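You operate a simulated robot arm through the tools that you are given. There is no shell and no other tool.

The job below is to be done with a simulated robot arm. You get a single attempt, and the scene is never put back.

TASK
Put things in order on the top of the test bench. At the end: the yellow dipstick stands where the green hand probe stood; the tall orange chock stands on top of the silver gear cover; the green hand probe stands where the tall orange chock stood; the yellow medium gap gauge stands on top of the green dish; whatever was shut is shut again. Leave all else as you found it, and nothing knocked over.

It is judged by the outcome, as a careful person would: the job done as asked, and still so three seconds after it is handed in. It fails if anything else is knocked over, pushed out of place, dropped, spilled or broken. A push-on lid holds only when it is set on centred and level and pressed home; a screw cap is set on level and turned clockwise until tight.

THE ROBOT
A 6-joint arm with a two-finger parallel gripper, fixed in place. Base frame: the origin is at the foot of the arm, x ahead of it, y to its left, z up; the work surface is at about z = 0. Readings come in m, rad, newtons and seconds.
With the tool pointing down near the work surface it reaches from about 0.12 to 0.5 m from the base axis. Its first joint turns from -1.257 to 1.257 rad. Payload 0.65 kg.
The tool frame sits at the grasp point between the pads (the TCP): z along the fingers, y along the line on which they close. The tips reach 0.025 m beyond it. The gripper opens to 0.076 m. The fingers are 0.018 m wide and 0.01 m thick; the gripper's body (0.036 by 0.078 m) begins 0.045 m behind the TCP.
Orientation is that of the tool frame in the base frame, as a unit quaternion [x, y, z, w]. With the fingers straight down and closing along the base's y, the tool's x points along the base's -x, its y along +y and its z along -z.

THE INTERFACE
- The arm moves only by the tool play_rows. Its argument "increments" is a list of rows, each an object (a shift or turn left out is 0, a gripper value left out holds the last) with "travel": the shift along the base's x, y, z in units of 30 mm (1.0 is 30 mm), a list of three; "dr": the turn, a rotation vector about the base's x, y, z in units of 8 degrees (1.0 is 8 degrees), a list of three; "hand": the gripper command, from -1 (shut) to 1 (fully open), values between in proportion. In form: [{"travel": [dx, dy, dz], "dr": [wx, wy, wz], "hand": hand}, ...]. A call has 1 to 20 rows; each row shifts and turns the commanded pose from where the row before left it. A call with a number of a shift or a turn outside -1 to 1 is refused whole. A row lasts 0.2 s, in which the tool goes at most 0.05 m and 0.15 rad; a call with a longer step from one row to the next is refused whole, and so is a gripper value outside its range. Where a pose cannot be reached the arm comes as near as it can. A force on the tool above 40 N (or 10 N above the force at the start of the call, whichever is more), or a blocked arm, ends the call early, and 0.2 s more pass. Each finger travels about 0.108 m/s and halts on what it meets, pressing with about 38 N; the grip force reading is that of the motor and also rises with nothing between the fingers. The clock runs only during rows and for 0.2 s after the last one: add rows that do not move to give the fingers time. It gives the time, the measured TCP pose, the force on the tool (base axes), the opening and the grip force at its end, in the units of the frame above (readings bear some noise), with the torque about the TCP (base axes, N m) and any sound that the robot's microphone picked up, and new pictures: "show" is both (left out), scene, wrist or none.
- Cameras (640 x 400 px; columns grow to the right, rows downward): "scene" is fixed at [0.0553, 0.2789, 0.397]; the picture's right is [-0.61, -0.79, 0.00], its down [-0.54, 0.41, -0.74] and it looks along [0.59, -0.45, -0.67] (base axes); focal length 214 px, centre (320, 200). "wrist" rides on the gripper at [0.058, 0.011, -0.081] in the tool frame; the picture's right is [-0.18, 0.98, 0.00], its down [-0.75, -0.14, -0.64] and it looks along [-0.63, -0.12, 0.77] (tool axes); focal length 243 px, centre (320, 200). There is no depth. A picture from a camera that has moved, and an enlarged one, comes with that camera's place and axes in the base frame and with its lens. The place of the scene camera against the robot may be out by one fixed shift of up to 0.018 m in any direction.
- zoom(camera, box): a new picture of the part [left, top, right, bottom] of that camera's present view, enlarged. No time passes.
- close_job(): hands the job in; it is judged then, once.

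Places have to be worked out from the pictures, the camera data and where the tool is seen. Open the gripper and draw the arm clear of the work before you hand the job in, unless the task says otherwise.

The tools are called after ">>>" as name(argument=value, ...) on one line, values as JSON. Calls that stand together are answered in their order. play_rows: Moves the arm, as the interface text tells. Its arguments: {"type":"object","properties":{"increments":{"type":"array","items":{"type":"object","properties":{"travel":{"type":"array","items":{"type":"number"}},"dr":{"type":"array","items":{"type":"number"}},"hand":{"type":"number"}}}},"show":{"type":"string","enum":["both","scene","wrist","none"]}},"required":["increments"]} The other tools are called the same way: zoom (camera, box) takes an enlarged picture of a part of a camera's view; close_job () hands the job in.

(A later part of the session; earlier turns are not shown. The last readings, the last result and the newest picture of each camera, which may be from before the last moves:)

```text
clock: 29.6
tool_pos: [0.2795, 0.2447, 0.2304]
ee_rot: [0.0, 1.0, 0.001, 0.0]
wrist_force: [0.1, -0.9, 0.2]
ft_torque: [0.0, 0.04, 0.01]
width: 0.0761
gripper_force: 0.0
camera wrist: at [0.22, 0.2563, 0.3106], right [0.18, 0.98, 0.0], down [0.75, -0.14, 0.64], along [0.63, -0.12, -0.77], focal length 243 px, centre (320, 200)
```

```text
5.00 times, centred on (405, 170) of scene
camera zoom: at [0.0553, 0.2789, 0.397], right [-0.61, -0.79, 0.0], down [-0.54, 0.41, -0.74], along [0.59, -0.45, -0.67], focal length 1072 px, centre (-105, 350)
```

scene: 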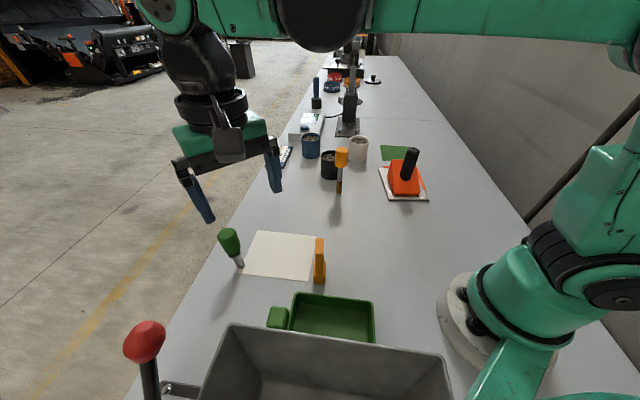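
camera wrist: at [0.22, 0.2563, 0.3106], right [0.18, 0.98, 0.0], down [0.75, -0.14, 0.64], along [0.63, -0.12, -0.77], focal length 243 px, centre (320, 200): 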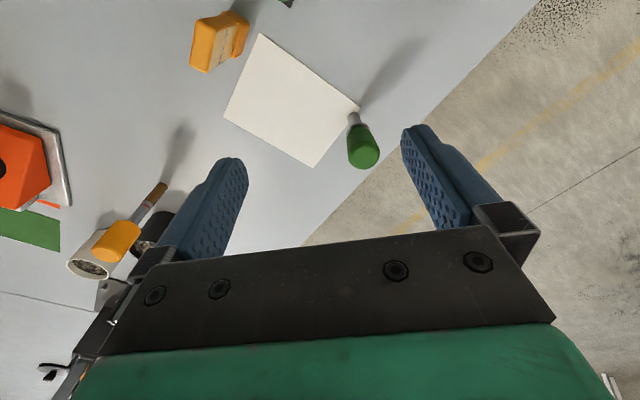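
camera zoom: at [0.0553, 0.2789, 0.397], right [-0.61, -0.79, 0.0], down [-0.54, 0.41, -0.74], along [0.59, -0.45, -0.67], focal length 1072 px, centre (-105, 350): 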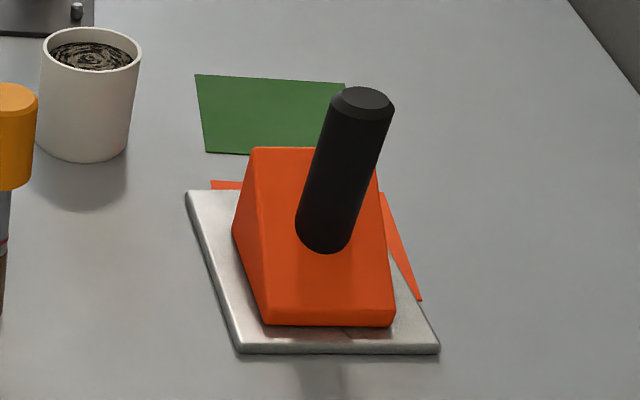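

The chock stands well on the plate. The probe works out vertical at (0.342, 0.277), ~0.106 m tall, handle z 0.047–0.106. I'll hover over it for a precise alignment check.

>>> play_rows(increments=[{"travel": [0.7, 0.36, -0.3]}, {"travel": [0.7, 0.36, -0.4]}, {"travel": [0.68, 0.36, -0.6]}, {}, {}], show="wrist")

>>> zoom(camera="wrist", box=[250, 0, 400, 200])

```text
clock: 30.8
tool_pos: [0.3437, 0.2773, 0.1903]
ee_rot: [0.0, 1.0, 0.001, -0.001]
wrist_force: [-0.3, -0.3, 0.6]
ft_torque: [-0.02, 0.04, 0.0]
width: 0.076
gripper_force: 0.1
camera wrist: at [0.2831, 0.2887, 0.2706], right [0.18, 0.98, 0.0], down [0.75, -0.14, 0.64], along [0.63, -0.12, -0.77], focal length 243 px, centre (320, 200)
```

wrist: 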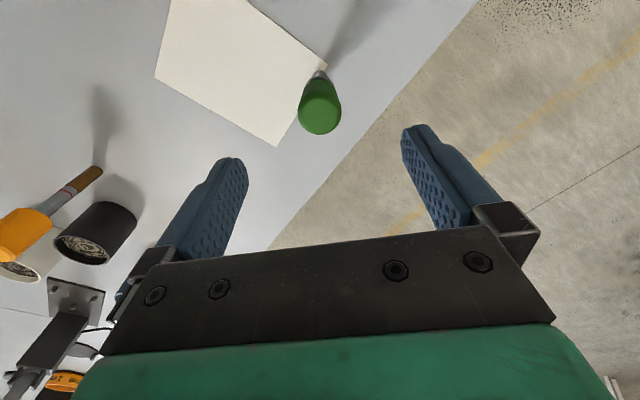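

```text
2.00 times, centred on (325, 100) of wrist
camera zoom: at [0.2831, 0.2887, 0.2706], right [0.18, 0.98, 0.0], down [0.75, -0.14, 0.64], along [0.63, -0.12, -0.77], focal length 485 px, centre (310, 400)
```

zoom: 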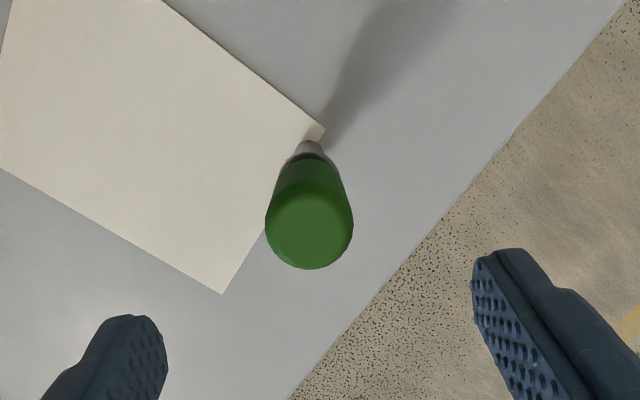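

The probe lies right under the TCP (column 320, fore‑aft within ~1–2 mm). Lowering around the handle to z≈0.08, then a check before closing.

>>> play_rows(increments=[{"travel": [0, 0, -0.8]}, {"travel": [0, 0, -0.8]}, {"travel": [0, 0, -0.8]}, {"travel": [0, 0, -0.7]}, {"travel": [0, 0, -0.55]}, {}, {}], show="wrist")

>>> zoom(camera="wrist", box=[220, 60, 420, 240])

```text
clock: 32.4
tool_pos: [0.3422, 0.2757, 0.0803]
ee_rot: [0.0, 1.0, 0.001, 0.0]
wrist_force: [-0.3, 0.4, -0.4]
ft_torque: [-0.01, 0.0, 0.0]
width: 0.0761
gripper_force: 0.2
camera wrist: at [0.2829, 0.2885, 0.1621], right [0.18, 0.98, 0.0], down [0.75, -0.14, 0.64], along [0.63, -0.12, -0.77], focal length 243 px, centre (320, 200)
```

wrist: 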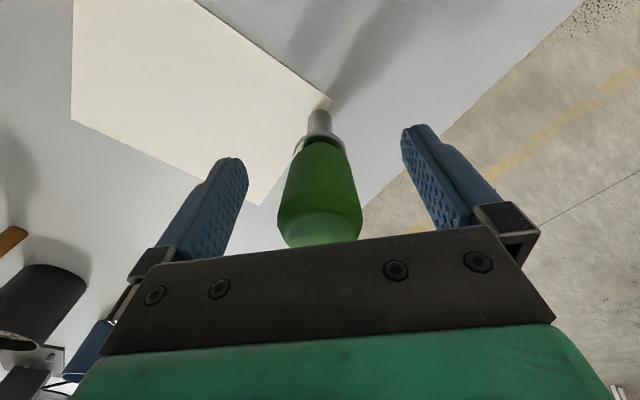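

```text
2.22 times, centred on (320, 150) of wrist
camera zoom: at [0.2829, 0.2885, 0.1621], right [0.18, 0.98, 0.0], down [0.75, -0.14, 0.64], along [0.63, -0.12, -0.77], focal length 539 px, centre (320, 311)
```

zoom: 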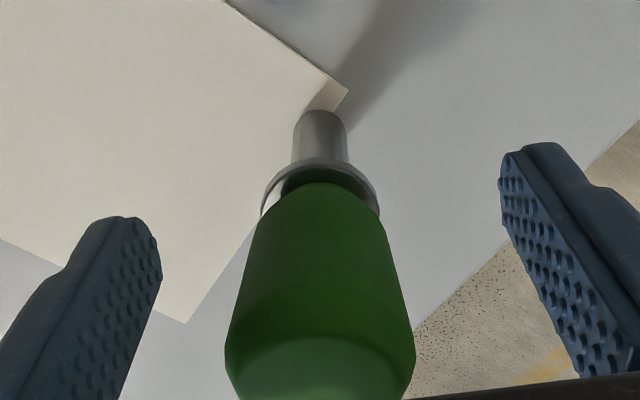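

The probe is centred laterally and looks vertical; fore‑aft it is ~2 mm ahead, so I'll nudge +2 mm in x and close gently.

>>> play_rows(increments=[{"travel": [0.08, 0.02, 0]}, {}, {"hand": 0.4}, {"hand": 0.1}, {"hand": -0.15}, {"hand": -1}, {"hand": -1}, {"hand": -1}], show="wrist")

>>> zoom(camera="wrist", box=[220, 60, 420, 240])

```text
clock: 34.2
tool_pos: [0.3439, 0.2777, 0.0821]
ee_rot: [0.0, 1.0, 0.0, 0.001]
wrist_force: [0.0, -1.1, -0.4]
ft_torque: [-0.03, 0.03, 0.03]
width: 0.0304
gripper_force: 37.5
camera wrist: at [0.2852, 0.2893, 0.1622], right [0.18, 0.98, 0.0], down [0.75, -0.14, 0.64], along [0.63, -0.12, -0.77], focal length 243 px, centre (320, 200)
```

wrist: 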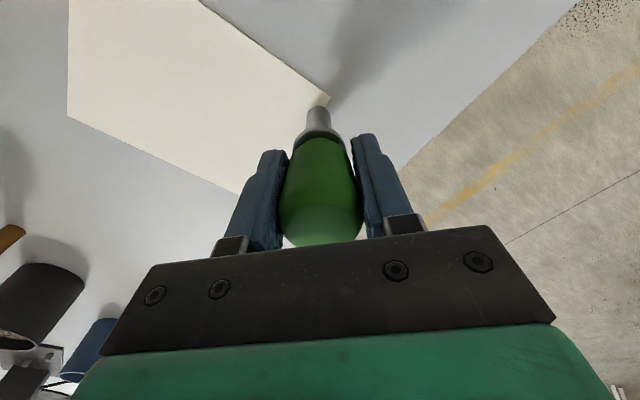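

```text
2.22 times, centred on (320, 150) of wrist
camera zoom: at [0.2852, 0.2893, 0.1622], right [0.18, 0.98, 0.0], down [0.75, -0.14, 0.64], along [0.63, -0.12, -0.77], focal length 539 px, centre (320, 311)
```

zoom: 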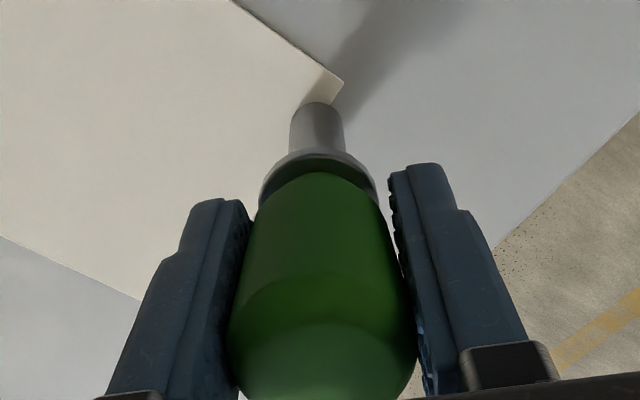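

Gripped (30 mm). Lifting straight up 80 mm and carrying towards the chock's old spot at (0.457, 0.108), staying at z≈0.16 where the reach allows.

>>> play_rows(increments=[{"travel": [0, 0, 0.3]}, {"travel": [0, 0, 0.6]}, {"travel": [0, 0, 0.9]}, {"travel": [0, 0, 0.9]}, {"travel": [0.3, -0.5, 0]}, {"travel": [0.47, -0.7, 0]}, {"travel": [0.47, -0.7, 0]}, {"travel": [0.47, -0.7, 0]}, {"travel": [0.47, -0.7, 0]}, {"travel": [0.47, -0.7, 0]}, {"travel": [0.47, -0.7, 0]}, {"travel": [0.4, -0.6, 0]}, {"travel": [0.23, -0.35, 0]}, {}, {}], show="both")

```text
clock: 37.4
tool_pos: [0.4587, 0.1081, 0.1637]
ee_rot: [0.0, 1.0, 0.0, 0.0]
wrist_force: [0.1, 1.0, -1.3]
ft_torque: [0.0, 0.07, 0.0]
width: 0.0299
gripper_force: 38.0
camera wrist: at [0.3982, 0.1205, 0.2433], right [0.18, 0.98, 0.0], down [0.75, -0.14, 0.64], along [0.63, -0.12, -0.77], focal length 243 px, centre (320, 200)
```

scene: 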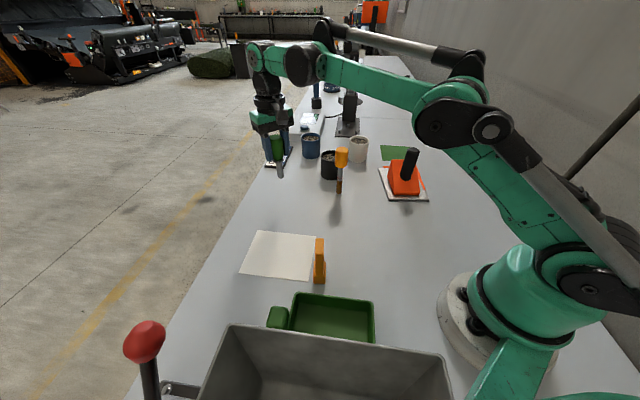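
wrist: 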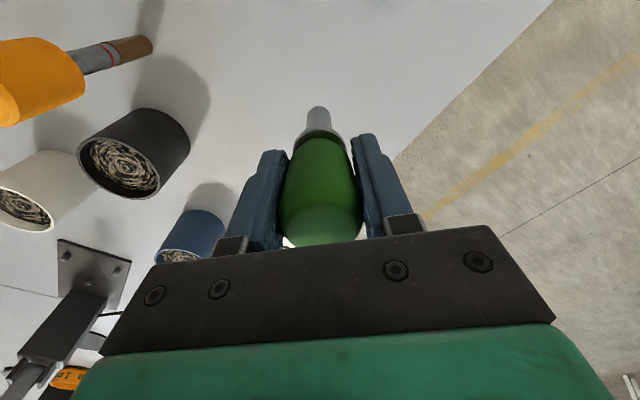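

The probe hangs vertical above the spot. Lowering to ~6 mm above the bench, then feeling down in fine steps.

>>> play_rows(increments=[{"travel": [-0.03, 0, -0.6]}, {"travel": [0, 0, -0.8]}, {"travel": [0, 0, -0.7]}, {"travel": [0, 0, -0.35]}, {"travel": [0, 0, -0.1]}, {}, {}], show="both")

>>> zoom(camera="scene", box=[240, 110, 340, 220])

>>> zoom(camera="wrist", box=[220, 60, 420, 240])

```text
clock: 39.0
tool_pos: [0.4547, 0.1075, 0.0864]
ee_rot: [0.001, 1.0, 0.002, 0.0]
wrist_force: [-1.1, 1.0, -1.4]
ft_torque: [0.01, -0.02, -0.02]
width: 0.0301
gripper_force: 38.4
camera wrist: at [0.3962, 0.1202, 0.1663], right [0.18, 0.98, 0.0], down [0.75, -0.14, 0.64], along [0.63, -0.12, -0.77], focal length 243 px, centre (320, 200)
```

scene: 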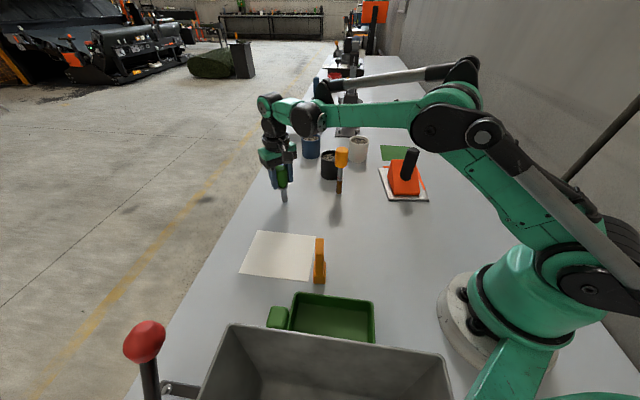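
wrist: 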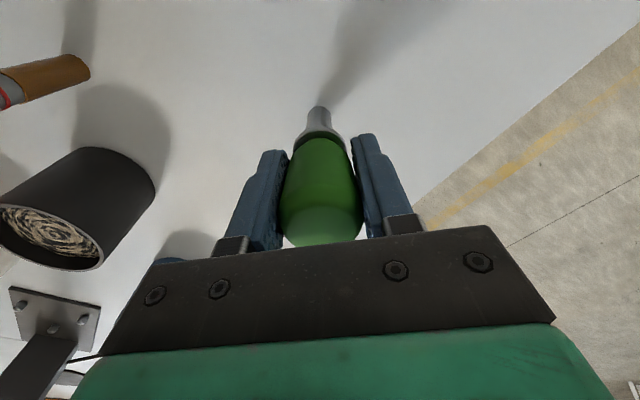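

```text
3.64 times, centred on (290, 165) of scene
camera zoom: at [0.0553, 0.2789, 0.397], right [-0.61, -0.79, 0.0], down [-0.54, 0.41, -0.74], along [0.59, -0.45, -0.67], focal length 780 px, centre (429, 327)
```

zoom: 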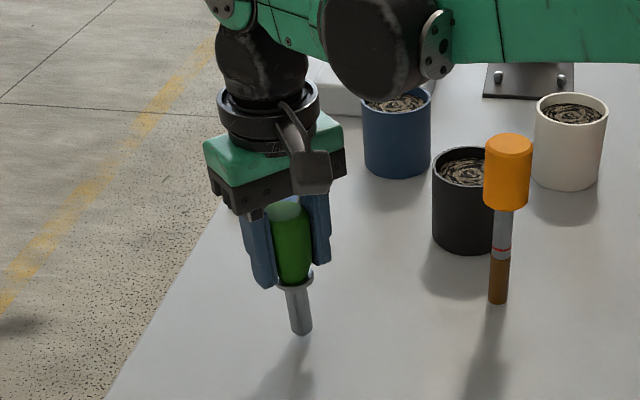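

```text
2.22 times, centred on (320, 150) of wrist
camera zoom: at [0.3962, 0.1202, 0.1663], right [0.18, 0.98, 0.0], down [0.75, -0.14, 0.64], along [0.63, -0.12, -0.77], focal length 539 px, centre (320, 311)
```

zoom: 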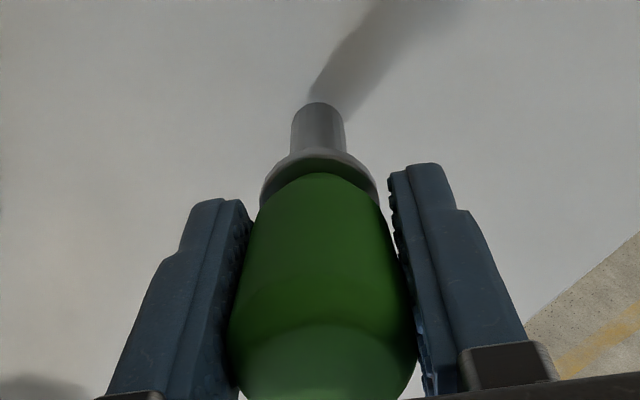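

>>> play_rows(increments=[{"travel": [0, 0, -0.08]}, {}, {"travel": [0, 0, -0.04]}, {}], show="none")

```text
clock: 40.0
tool_pos: [0.4556, 0.1082, 0.0823]
ee_rot: [0.0, 1.0, 0.002, 0.0]
wrist_force: [0.0, 0.6, -1.2]
ft_torque: [-0.01, 0.0, -0.01]
width: 0.0301
gripper_force: 38.0
```

>>> play_rows(increments=[{"travel": [0, 0, -0.025]}, {}], show="none")

```text
clock: 40.6
tool_pos: [0.4562, 0.1081, 0.0813]
ee_rot: [0.0, 1.0, 0.0, 0.0]
wrist_force: [-0.8, 0.0, 4.3]
ft_torque: [-0.01, -0.01, 0.01]
width: 0.0301
gripper_force: 37.8
```

Contact at +4.3 N, probe upright on the bench. I'll open gradually and check it stays standing.

>>> play_rows(increments=[{"hand": -0.12}, {"hand": 0}, {"hand": 0.3}, {"hand": 0.7}, {"hand": 1}, {}], show="both")

>>> zoom(camera="wrist", box=[220, 60, 420, 240])

```text
clock: 42.0
tool_pos: [0.4547, 0.1081, 0.0821]
ee_rot: [-0.001, 1.0, 0.0, 0.0]
wrist_force: [-0.1, 0.4, -0.1]
ft_torque: [0.0, 0.03, 0.01]
width: 0.0759
gripper_force: 0.0
camera wrist: at [0.3965, 0.1202, 0.1621], right [0.18, 0.98, 0.0], down [0.75, -0.14, 0.64], along [0.63, -0.12, -0.77], focal length 243 px, centre (320, 200)
```

scene: 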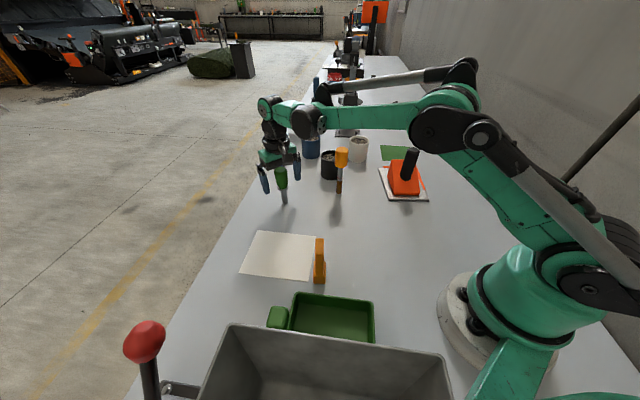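
wrist: 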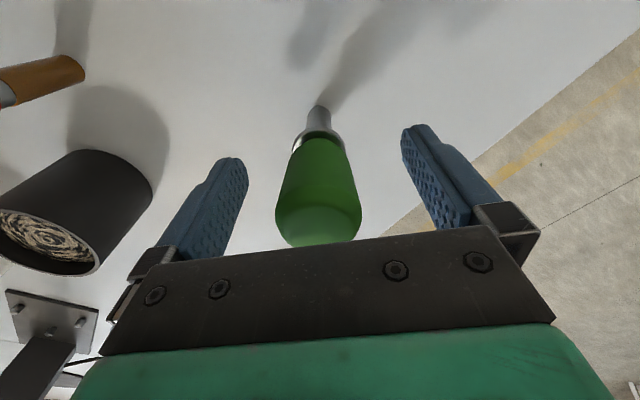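

```text
2.22 times, centred on (320, 150) of wrist
camera zoom: at [0.3965, 0.1202, 0.1621], right [0.18, 0.98, 0.0], down [0.75, -0.14, 0.64], along [0.63, -0.12, -0.77], focal length 539 px, centre (320, 311)
```

zoom: 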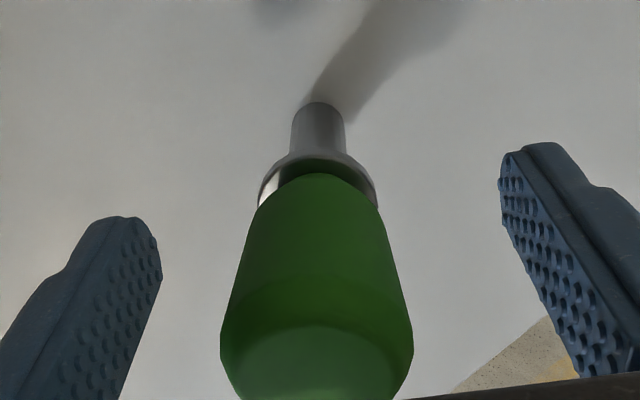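

The probe stands upright on the chock's old spot. Rise clear, then draw back to view the dipstick and its neighbouring cups.

>>> play_rows(increments=[{"travel": [0, 0, 0.5]}, {"travel": [0, 0, 0.8]}, {"travel": [0, 0, 0.8]}, {"travel": [-0.2, 0, 0.7]}, {"travel": [-0.9, -0.4, 0.6]}, {"travel": [-0.9, -0.7, 0.5]}, {"travel": [-0.9, -0.8, 0.3]}, {"travel": [-0.8, -0.9, 0.3]}, {"travel": [-0.5, -0.9, 0.2]}, {"travel": [-0.3, -0.7, 0]}, {}, {}], show="both")

>>> zoom(camera="wrist", box=[210, 40, 450, 240])

>>> zoom(camera="scene", box=[250, 120, 380, 220])

```text
clock: 44.6
tool_pos: [0.3205, -0.0242, 0.2225]
ee_rot: [0.0, 1.0, 0.001, 0.0]
wrist_force: [-0.2, 0.3, 0.7]
ft_torque: [0.01, -0.05, 0.01]
width: 0.0761
gripper_force: 0.1
camera wrist: at [0.2617, -0.0118, 0.3034], right [0.18, 0.98, 0.0], down [0.75, -0.14, 0.64], along [0.63, -0.12, -0.77], focal length 243 px, centre (320, 200)
```

scene: 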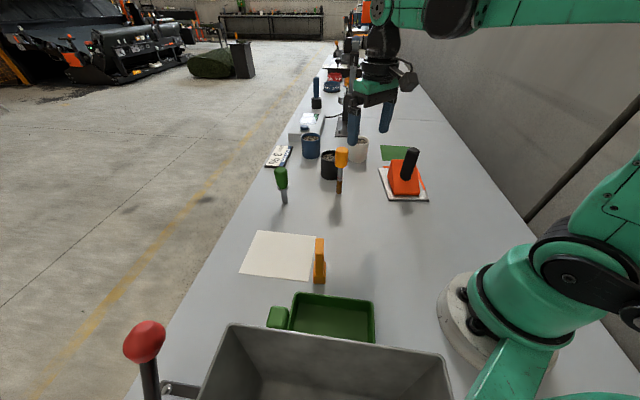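
wrist: 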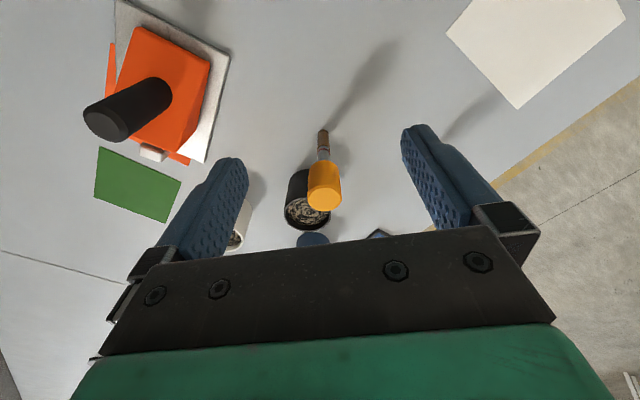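

```text
2.00 times, centred on (330, 140) of wrist
camera zoom: at [0.2617, -0.0118, 0.3034], right [0.18, 0.98, 0.0], down [0.75, -0.14, 0.64], along [0.63, -0.12, -0.77], focal length 485 px, centre (300, 320)
```

zoom: 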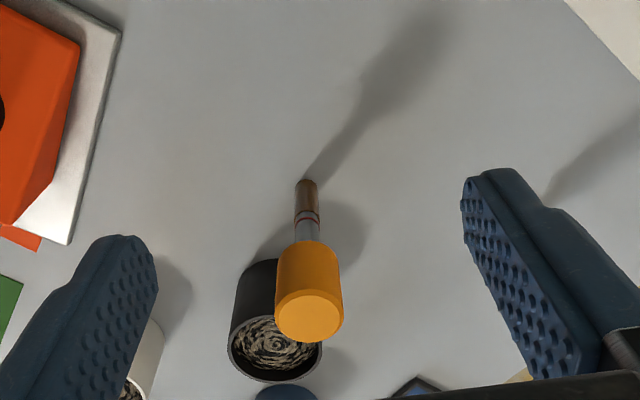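

```text
4.00 times, centred on (315, 170) of scene
camera zoom: at [0.0553, 0.2789, 0.397], right [-0.61, -0.79, 0.0], down [-0.54, 0.41, -0.74], along [0.59, -0.45, -0.67], focal length 858 px, centre (340, 320)
```

zoom: 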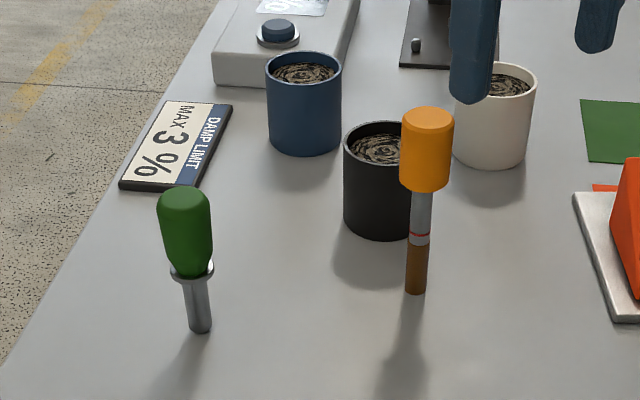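

The dipstick is vertical at (0.397, −0.033), top ~0.138, handle z≈0.10–0.138, ~30 mm thick; the black cup is ~45 mm clear of it. I'll hover directly over it to check alignment.

>>> play_rows(increments=[{"travel": [0.6, -0.07, 0]}, {"travel": [0.85, -0.07, 0]}, {"travel": [0.7, -0.07, 0]}, {"travel": [0.4, -0.07, -0.2]}, {}, {}], show="wrist")

>>> zoom(camera="wrist", box=[220, 20, 420, 200])

```text
clock: 46.0
tool_pos: [0.3978, -0.0335, 0.2178]
ee_rot: [0.0, 1.0, 0.001, 0.0]
wrist_force: [-0.2, 0.4, 0.1]
ft_torque: [0.01, 0.02, 0.02]
width: 0.0763
gripper_force: 0.1
camera wrist: at [0.3387, -0.0206, 0.297], right [0.18, 0.98, 0.0], down [0.75, -0.14, 0.64], along [0.63, -0.12, -0.77], focal length 243 px, centre (320, 200)
```

wrist: 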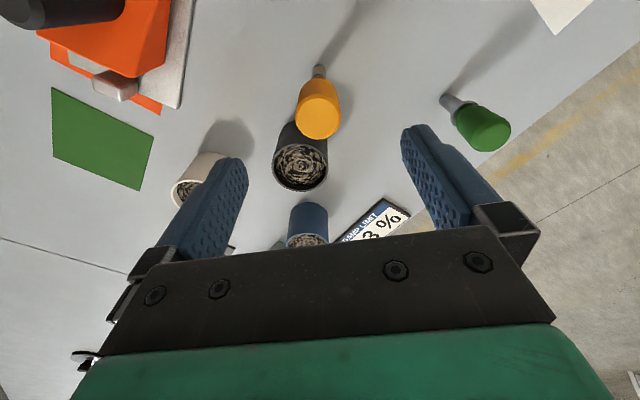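

```text
2.22 times, centred on (320, 110) of wrist
camera zoom: at [0.3387, -0.0206, 0.297], right [0.18, 0.98, 0.0], down [0.75, -0.14, 0.64], along [0.63, -0.12, -0.77], focal length 539 px, centre (320, 400)
```

zoom: 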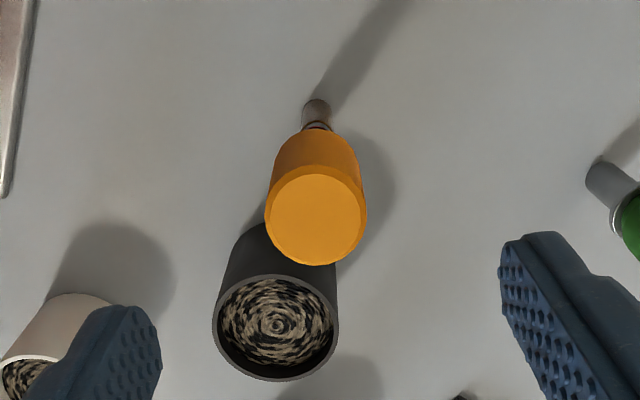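

The dipstick is vertical and ~1.5 mm to −y of the finger mid-plane. I'll correct that and lower around the handle to z≈0.118.

>>> play_rows(increments=[{"travel": [0.02, -0.05, -0.6]}, {"travel": [0, 0, -0.8]}, {"travel": [0, 0, -0.8]}, {"travel": [0, 0, -0.7]}, {"travel": [0, 0, -0.43]}, {}, {}], show="wrist")

>>> zoom(camera="wrist", box=[220, 60, 420, 240])

```text
clock: 47.6
tool_pos: [0.3978, -0.0342, 0.1161]
ee_rot: [0.0, 1.0, 0.001, 0.0]
wrist_force: [-0.3, -0.8, 0.3]
ft_torque: [0.05, 0.0, 0.01]
width: 0.0757
gripper_force: 0.0
camera wrist: at [0.3388, -0.0222, 0.197], right [0.18, 0.98, 0.0], down [0.75, -0.14, 0.64], along [0.63, -0.12, -0.77], focal length 243 px, centre (320, 200)
```

wrist: 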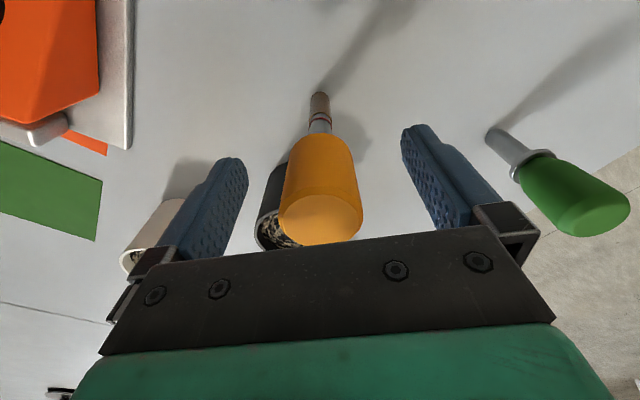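

```text
2.22 times, centred on (320, 150) of wrist
camera zoom: at [0.3388, -0.0222, 0.197], right [0.18, 0.98, 0.0], down [0.75, -0.14, 0.64], along [0.63, -0.12, -0.77], focal length 539 px, centre (320, 311)
```

zoom: 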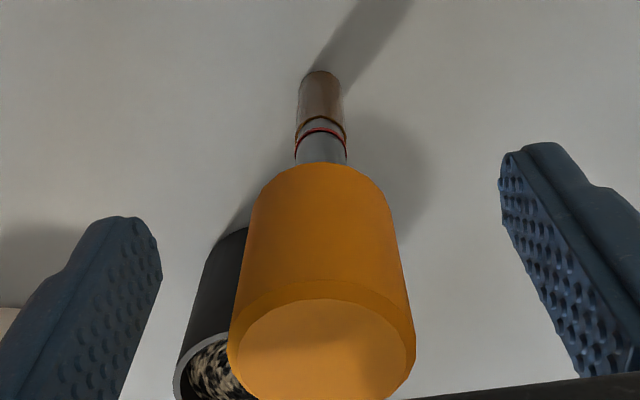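

Centred within ~1 mm both ways. Closing gently on the handle.

>>> play_rows(increments=[{"hand": 0.4}, {"hand": 0.1}, {"hand": -0.1}, {"hand": -0.3}, {"hand": -1}, {"hand": -1}, {"hand": -1}], show="wrist")

>>> zoom(camera="wrist", box=[220, 60, 420, 240])

```text
clock: 49.2
tool_pos: [0.3963, -0.0333, 0.116]
ee_rot: [0.0, 1.0, 0.001, 0.0]
wrist_force: [-1.2, -1.2, 0.2]
ft_torque: [-0.08, 0.0, -0.01]
width: 0.0308
gripper_force: 38.1
camera wrist: at [0.3388, -0.0222, 0.1971], right [0.18, 0.98, 0.0], down [0.75, -0.14, 0.64], along [0.63, -0.12, -0.77], focal length 243 px, centre (320, 200)
```

wrist: 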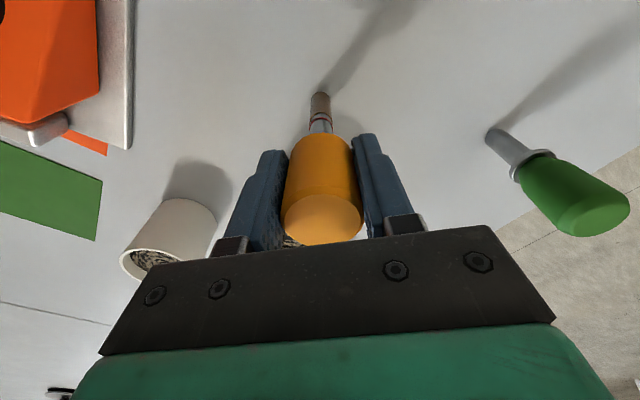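

```text
2.22 times, centred on (320, 150) of wrist
camera zoom: at [0.3388, -0.0222, 0.1971], right [0.18, 0.98, 0.0], down [0.75, -0.14, 0.64], along [0.63, -0.12, -0.77], focal length 539 px, centre (320, 311)
```

zoom: 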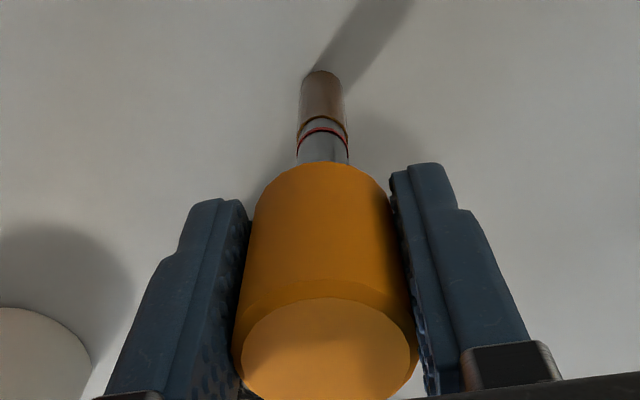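

Gripped (31 mm). Lift 99 mm straight up and carry to the probe's old spot at about (0.3445, 0.2775).

>>> play_rows(increments=[{"travel": [0, 0, 0.3]}, {"travel": [0, 0, 0.7]}, {"travel": [0, 0, 0.9]}, {"travel": [0, 0, 0.9]}, {"travel": [0, 0, 0.5]}, {"travel": [-0.067, 0.4, 0]}, {"travel": [-0.135, 0.8, 0]}, {"travel": [-0.16, 0.95, 0]}, {"travel": [-0.16, 0.95, 0]}, {"travel": [-0.16, 0.95, 0]}, {"travel": [-0.16, 0.95, 0]}, {"travel": [-0.16, 0.95, 0]}, {"travel": [-0.16, 0.95, 0]}, {"travel": [-0.16, 0.95, 0]}, {"travel": [-0.16, 0.95, 0]}, {"travel": [-0.135, 0.8, 0]}, {"travel": [-0.084, 0.5, 0]}, {"travel": [-0.047, 0.28, 0]}, {}, {}], show="both")

>>> zoom(camera="wrist", box=[220, 0, 420, 240])

```text
clock: 53.4
tool_pos: [0.3444, 0.2775, 0.2164]
ee_rot: [-0.001, 1.0, 0.001, 0.0]
wrist_force: [0.1, -0.5, -0.9]
ft_torque: [-0.01, -0.02, -0.02]
width: 0.0304
gripper_force: 38.0
camera wrist: at [0.2865, 0.2892, 0.2963], right [0.18, 0.98, 0.0], down [0.75, -0.14, 0.64], along [0.63, -0.12, -0.77], focal length 243 px, centre (320, 200)
```

scene: 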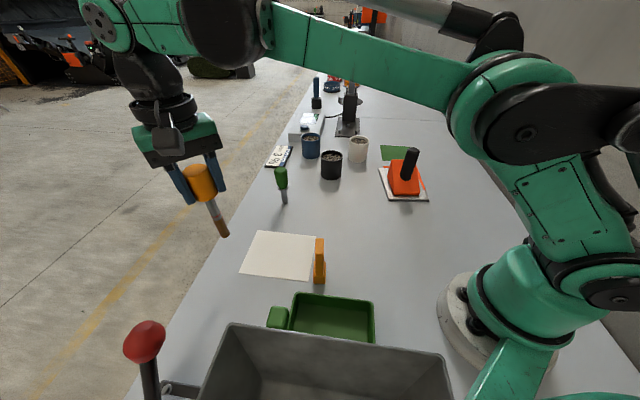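
wrist: 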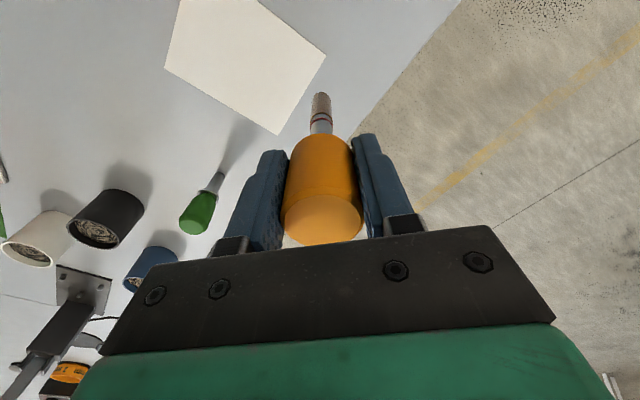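

```text
1.67 times, centred on (320, 120) of wrist
camera zoom: at [0.2865, 0.2892, 0.2963], right [0.18, 0.98, 0.0], down [0.75, -0.14, 0.64], along [0.63, -0.12, -0.77], focal length 404 px, centre (320, 333)
```

zoom: 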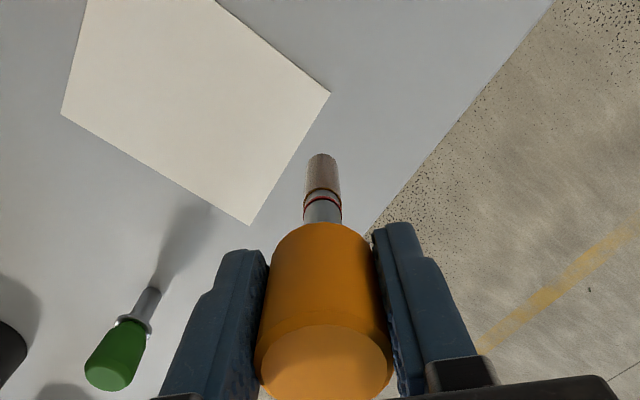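

Directly over the spot (the probe had stood right on the sheet's edge by its corner). Lowering 93 mm, then fine steps.

>>> play_rows(increments=[{"travel": [0, 0, -0.5]}, {"travel": [0, 0, -0.8]}, {"travel": [0, 0, -0.8]}, {"travel": [0, 0, -0.6]}, {"travel": [0, 0, -0.3]}, {"travel": [0, 0, -0.1]}, {}, {}], show="both")

>>> zoom(camera="wrist", box=[220, 40, 420, 240])

>>> zoom(camera="scene", box=[190, 190, 280, 290])

```text
clock: 55.2
tool_pos: [0.3465, 0.2769, 0.1243]
ee_rot: [0.0, 1.0, 0.001, 0.001]
wrist_force: [-0.6, 1.7, -0.8]
ft_torque: [0.0, 0.0, -0.01]
width: 0.0306
gripper_force: 37.8
camera wrist: at [0.2868, 0.2893, 0.2034], right [0.18, 0.98, 0.0], down [0.75, -0.14, 0.64], along [0.63, -0.12, -0.77], focal length 243 px, centre (320, 200)
```

scene: 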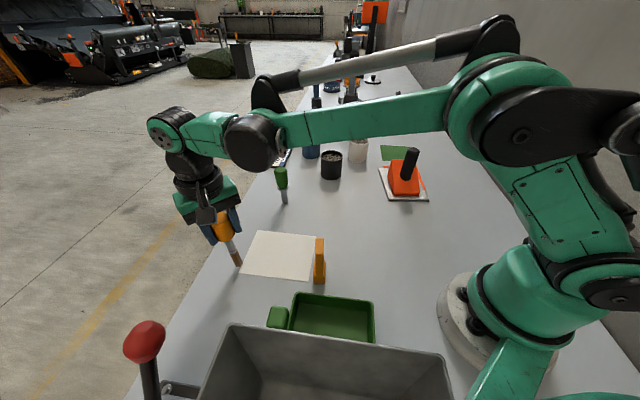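
wrist: 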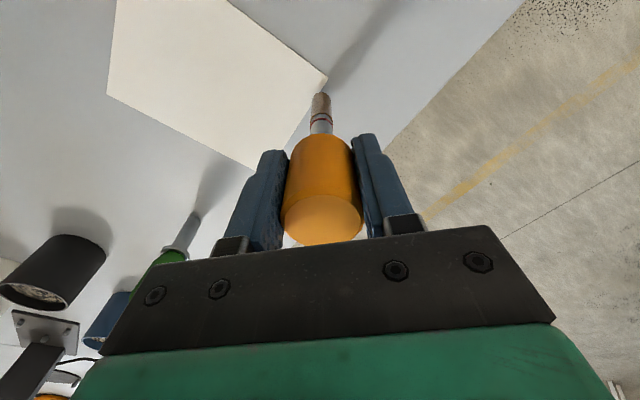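

```text
2.00 times, centred on (320, 140) of wrist
camera zoom: at [0.2868, 0.2893, 0.2034], right [0.18, 0.98, 0.0], down [0.75, -0.14, 0.64], along [0.63, -0.12, -0.77], focal length 485 px, centre (320, 320)
```

zoom: 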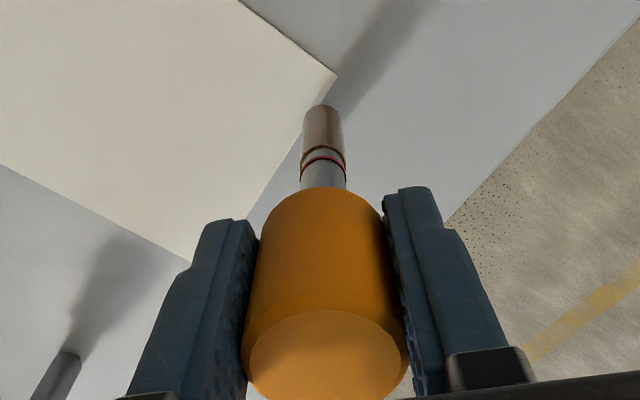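

```text
4.00 times, centred on (235, 240) of scene
camera zoom: at [0.0553, 0.2789, 0.397], right [-0.61, -0.79, 0.0], down [-0.54, 0.41, -0.74], along [0.59, -0.45, -0.67], focal length 858 px, centre (660, 40)
```

zoom: 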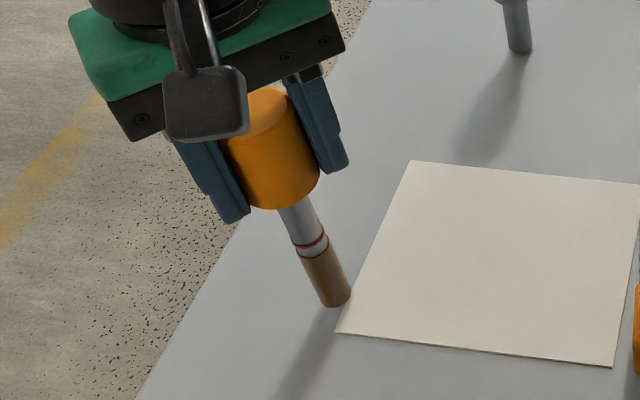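

The dipstick is ~3 mm further in x than where the probe's foot was relative to the sheet corner; I'll correct that and feel down in fine steps.

>>> play_rows(increments=[{"travel": [-0.1, -0.03, 0]}, {"travel": [0, 0, -0.08]}, {}, {"travel": [0, 0, -0.04]}, {}], show="none")

```text
clock: 56.4
tool_pos: [0.3425, 0.2766, 0.1203]
ee_rot: [0.001, 1.0, 0.001, 0.0]
wrist_force: [-0.5, 0.1, -0.8]
ft_torque: [0.01, 0.0, 0.01]
width: 0.0304
gripper_force: 37.9
```

>>> play_rows(increments=[{"travel": [0, 0, -0.03]}, {}], show="none")

```text
clock: 57.0
tool_pos: [0.3429, 0.2773, 0.1193]
ee_rot: [0.0, 1.0, 0.001, 0.0]
wrist_force: [0.7, 0.3, 0.1]
ft_torque: [-0.02, 0.0, -0.01]
width: 0.0305
gripper_force: 37.9
```

>>> play_rows(increments=[{"travel": [0, 0, -0.025]}, {}], show="none")

```text
clock: 57.6
tool_pos: [0.3427, 0.2761, 0.1182]
ee_rot: [0.0, 1.0, 0.001, 0.0]
wrist_force: [0.1, 0.7, -0.8]
ft_torque: [0.0, 0.0, 0.02]
width: 0.0303
gripper_force: 37.9
```

>>> play_rows(increments=[{"travel": [0, 0, -0.02]}, {}, {}], show="none")

```text
clock: 58.4
tool_pos: [0.3431, 0.2771, 0.1169]
ee_rot: [-0.001, 1.0, 0.001, 0.0]
wrist_force: [-0.1, 0.4, -0.3]
ft_torque: [0.0, 0.0, 0.01]
width: 0.0302
gripper_force: 38.4
```

>>> play_rows(increments=[{"travel": [0, 0, -0.02]}, {}, {}], show="none")

```text
clock: 59.2
tool_pos: [0.3419, 0.2769, 0.1164]
ee_rot: [-0.001, 1.0, 0.0, 0.0]
wrist_force: [0.0, 0.4, 12.4]
ft_torque: [0.03, -0.04, 0.01]
width: 0.0303
gripper_force: 38.6
```

Contact at +12 N. I'll ease off 0.3 mm and check verticality before release.

>>> play_rows(increments=[{"travel": [0, 0, 0.008]}, {}], show="both")

>>> zoom(camera="wrist", box=[220, 40, 420, 240])

>>> zoom(camera="scene", box=[190, 190, 280, 290])

```text
clock: 59.8
tool_pos: [0.3423, 0.2776, 0.1161]
ee_rot: [0.0, 1.0, 0.001, -0.001]
wrist_force: [-1.1, -0.1, 6.4]
ft_torque: [0.01, 0.05, -0.01]
width: 0.0303
gripper_force: 37.8
camera wrist: at [0.2834, 0.2889, 0.197], right [0.18, 0.98, 0.0], down [0.75, -0.14, 0.64], along [0.63, -0.12, -0.77], focal length 243 px, centre (320, 200)
```

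scene: 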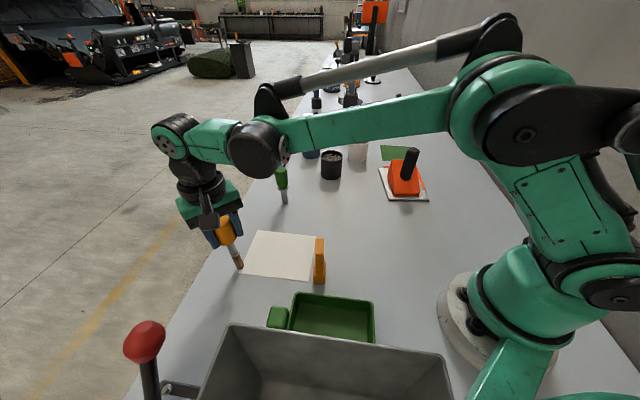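
wrist: 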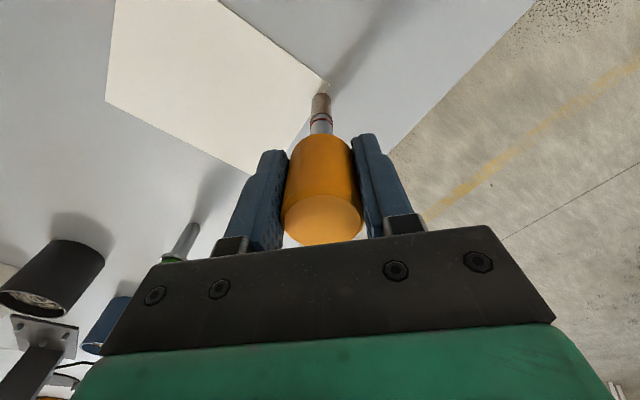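

```text
2.00 times, centred on (320, 140) of wrist
camera zoom: at [0.2834, 0.2889, 0.197], right [0.18, 0.98, 0.0], down [0.75, -0.14, 0.64], along [0.63, -0.12, -0.77], focal length 485 px, centre (320, 320)
```

zoom: 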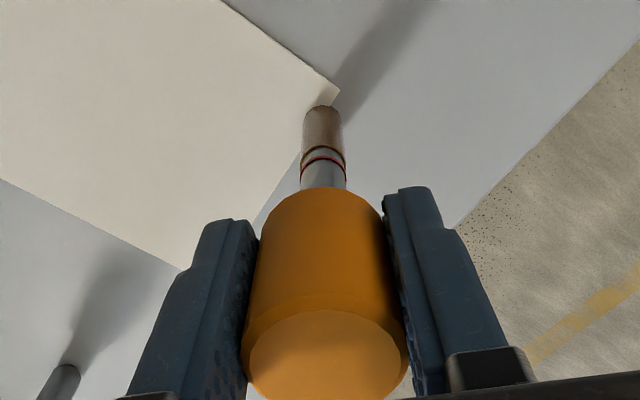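

```text
4.00 times, centred on (235, 240) of scene
camera zoom: at [0.0553, 0.2789, 0.397], right [-0.61, -0.79, 0.0], down [-0.54, 0.41, -0.74], along [0.59, -0.45, -0.67], focal length 858 px, centre (660, 40)
```

zoom: 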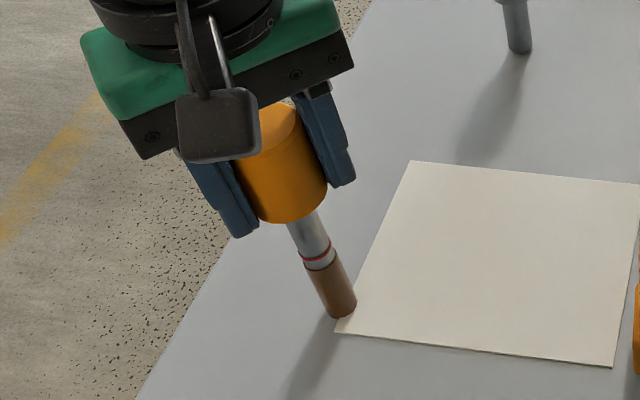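

Its foot now matches where the probe's foot was and it's upright. Opening gradually.

>>> play_rows(increments=[{"hand": -0.14}, {"hand": -0.05}, {"hand": 0.2}, {"hand": 0.6}, {"hand": 1}, {}], show="wrist")

>>> zoom(camera="wrist", box=[220, 40, 420, 240])

```text
clock: 61.2
tool_pos: [0.3418, 0.2778, 0.1172]
ee_rot: [0.0, 1.0, 0.001, 0.0]
wrist_force: [0.4, -0.1, -0.4]
ft_torque: [-0.01, -0.01, 0.0]
width: 0.0759
gripper_force: 0.2
camera wrist: at [0.2834, 0.2889, 0.1971], right [0.18, 0.98, 0.0], down [0.75, -0.14, 0.64], along [0.63, -0.12, -0.77], focal length 243 px, centre (320, 200)
```

wrist: 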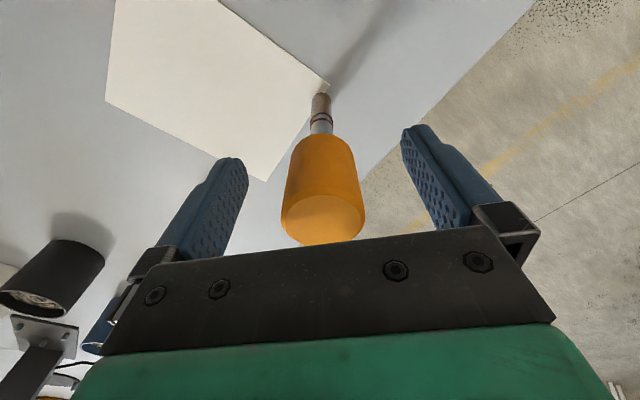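

```text
2.00 times, centred on (320, 140) of wrist
camera zoom: at [0.2834, 0.2889, 0.1971], right [0.18, 0.98, 0.0], down [0.75, -0.14, 0.64], along [0.63, -0.12, -0.77], focal length 485 px, centre (320, 320)
```

zoom: 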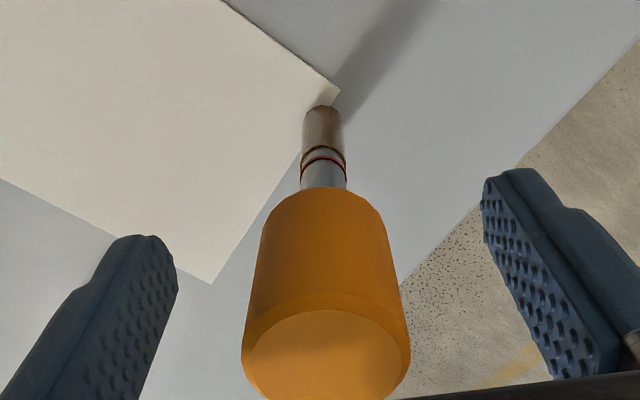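

The dipstick stands free and upright. Rise straight up, then move back over the middle while turning the wrist ~142° so the camera looks towards the dish/hopper from the open side.

>>> play_rows(increments=[{"travel": [0, 0, 0.5]}, {"travel": [0, 0, 0.9]}, {"travel": [0, 0, 0.9]}, {"travel": [0, 0, 0.9]}, {"travel": [0, 0, 0.9]}, {"travel": [-0.2, -0.35, 0], "dr": [0, 0, 1]}, {"travel": [-0.2, -0.35, 0], "dr": [0, 0, 1]}, {"travel": [-0.2, -0.35, 0], "dr": [0, 0, 1]}, {"travel": [-0.2, -0.35, 0], "dr": [0, 0, 1]}, {"travel": [-0.2, -0.35, 0], "dr": [0, 0, 1]}, {"travel": [-0.2, -0.35, 0], "dr": [0, 0, 1]}, {"travel": [-0.2, -0.35, 0], "dr": [0, 0, 1]}, {"travel": [-0.2, -0.35, 0], "dr": [0, 0, 1]}, {"travel": [-0.2, -0.35, 0], "dr": [0, 0, 1]}, {"travel": [-0.2, -0.35, 0], "dr": [0, 0, 1]}, {"travel": [-0.2, -0.35, 0], "dr": [0, 0, 1]}, {"travel": [-0.2, -0.35, 0], "dr": [0, 0, 1]}, {"travel": [-0.2, -0.35, 0], "dr": [0, 0, 1]}, {"travel": [-0.2, -0.35, 0], "dr": [0, 0, 1]}], show="both")

```text
clock: 65.2
tool_pos: [0.2583, 0.1304, 0.2401]
ee_rot: [0.83, -0.558, -0.001, 0.0]
wrist_force: [-0.7, 0.0, 0.1]
ft_torque: [-0.03, -0.01, 0.0]
width: 0.076
gripper_force: 0.1
camera wrist: at [0.269, 0.0729, 0.3198], right [-0.98, -0.2, 0.0], down [-0.15, 0.75, 0.64], along [-0.13, 0.63, -0.77], focal length 243 px, centre (320, 200)
```

scene: 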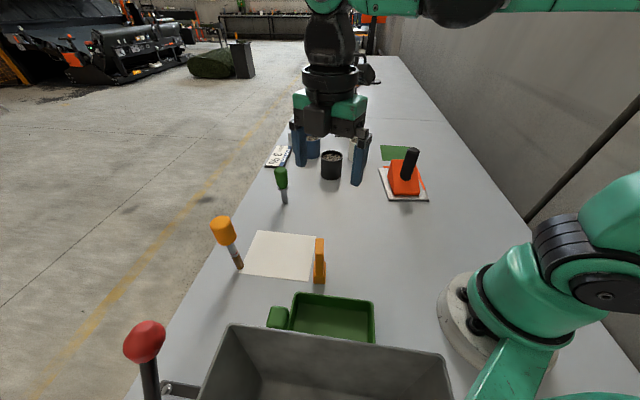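
wrist: 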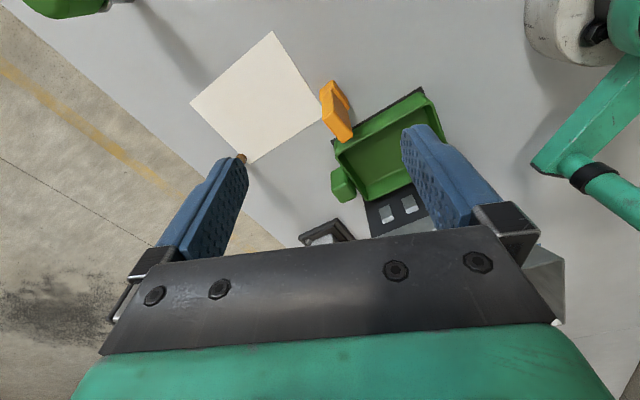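

>>> zoom(camera="wrist", box=[280, 60, 460, 250])

>>> zoom(camera="scene", box=[190, 180, 390, 300])

```text
2.11 times, centred on (370, 155) of wrist
camera zoom: at [0.269, 0.0729, 0.3198], right [-0.98, -0.2, 0.0], down [-0.15, 0.75, 0.64], along [-0.13, 0.63, -0.77], focal length 511 px, centre (215, 295)
```

zoom: 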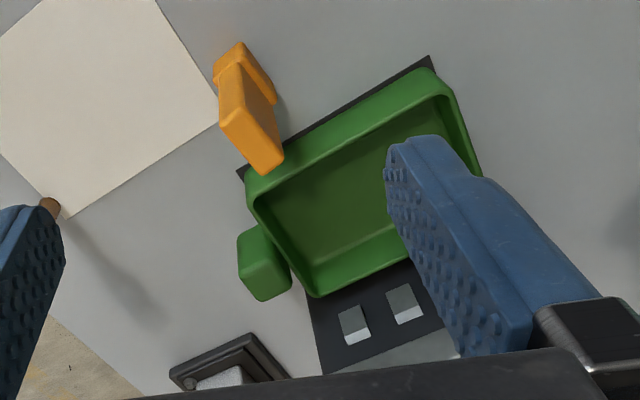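

```text
3.20 times, centred on (290, 240) of scene
camera zoom: at [0.0553, 0.2789, 0.397], right [-0.61, -0.79, 0.0], down [-0.54, 0.41, -0.74], along [0.59, -0.45, -0.67], focal length 686 px, centre (416, 72)
```

zoom: 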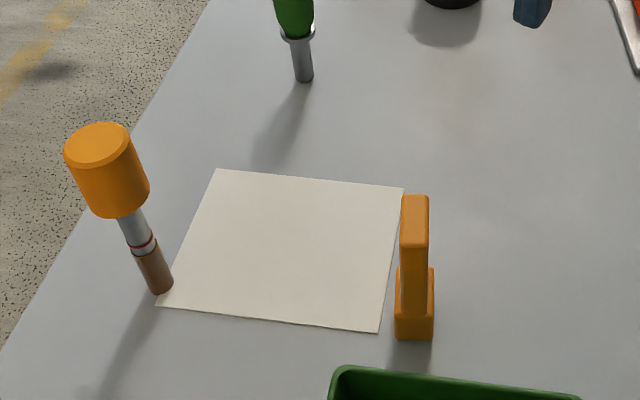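

>>> zoom(camera="wrist", box=[310, 70, 370, 150])

>>> zoom(camera="scene", box=[290, 225, 350, 295])

```text
5.00 times, centred on (340, 110) of wrist
camera zoom: at [0.269, 0.0729, 0.3198], right [-0.98, -0.2, 0.0], down [-0.15, 0.75, 0.64], along [-0.13, 0.63, -0.77], focal length 1213 px, centre (220, 650)
```

zoom: 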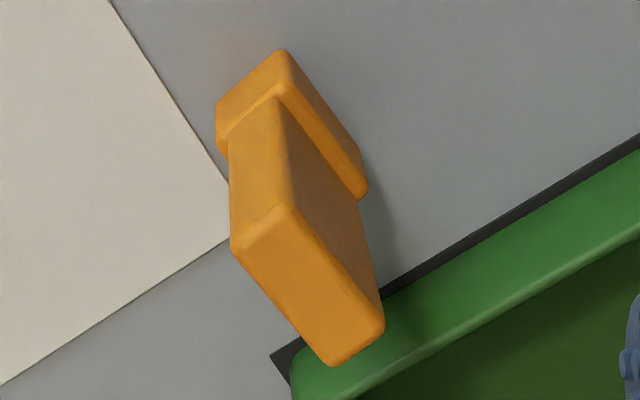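

```text
5.71 times, centred on (320, 260) of scene
camera zoom: at [0.0553, 0.2789, 0.397], right [-0.61, -0.79, 0.0], down [-0.54, 0.41, -0.74], along [0.59, -0.45, -0.67], focal length 1226 px, centre (320, -143)
```

zoom: 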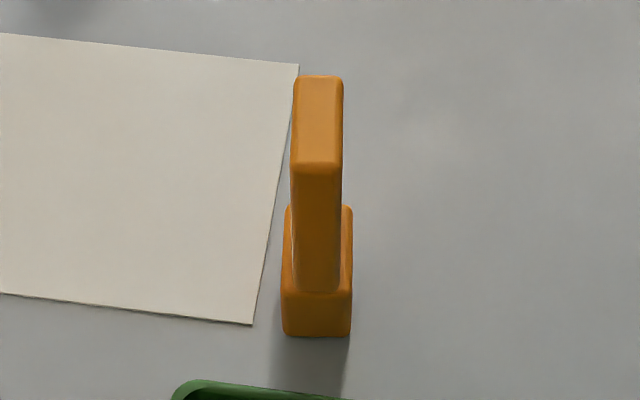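

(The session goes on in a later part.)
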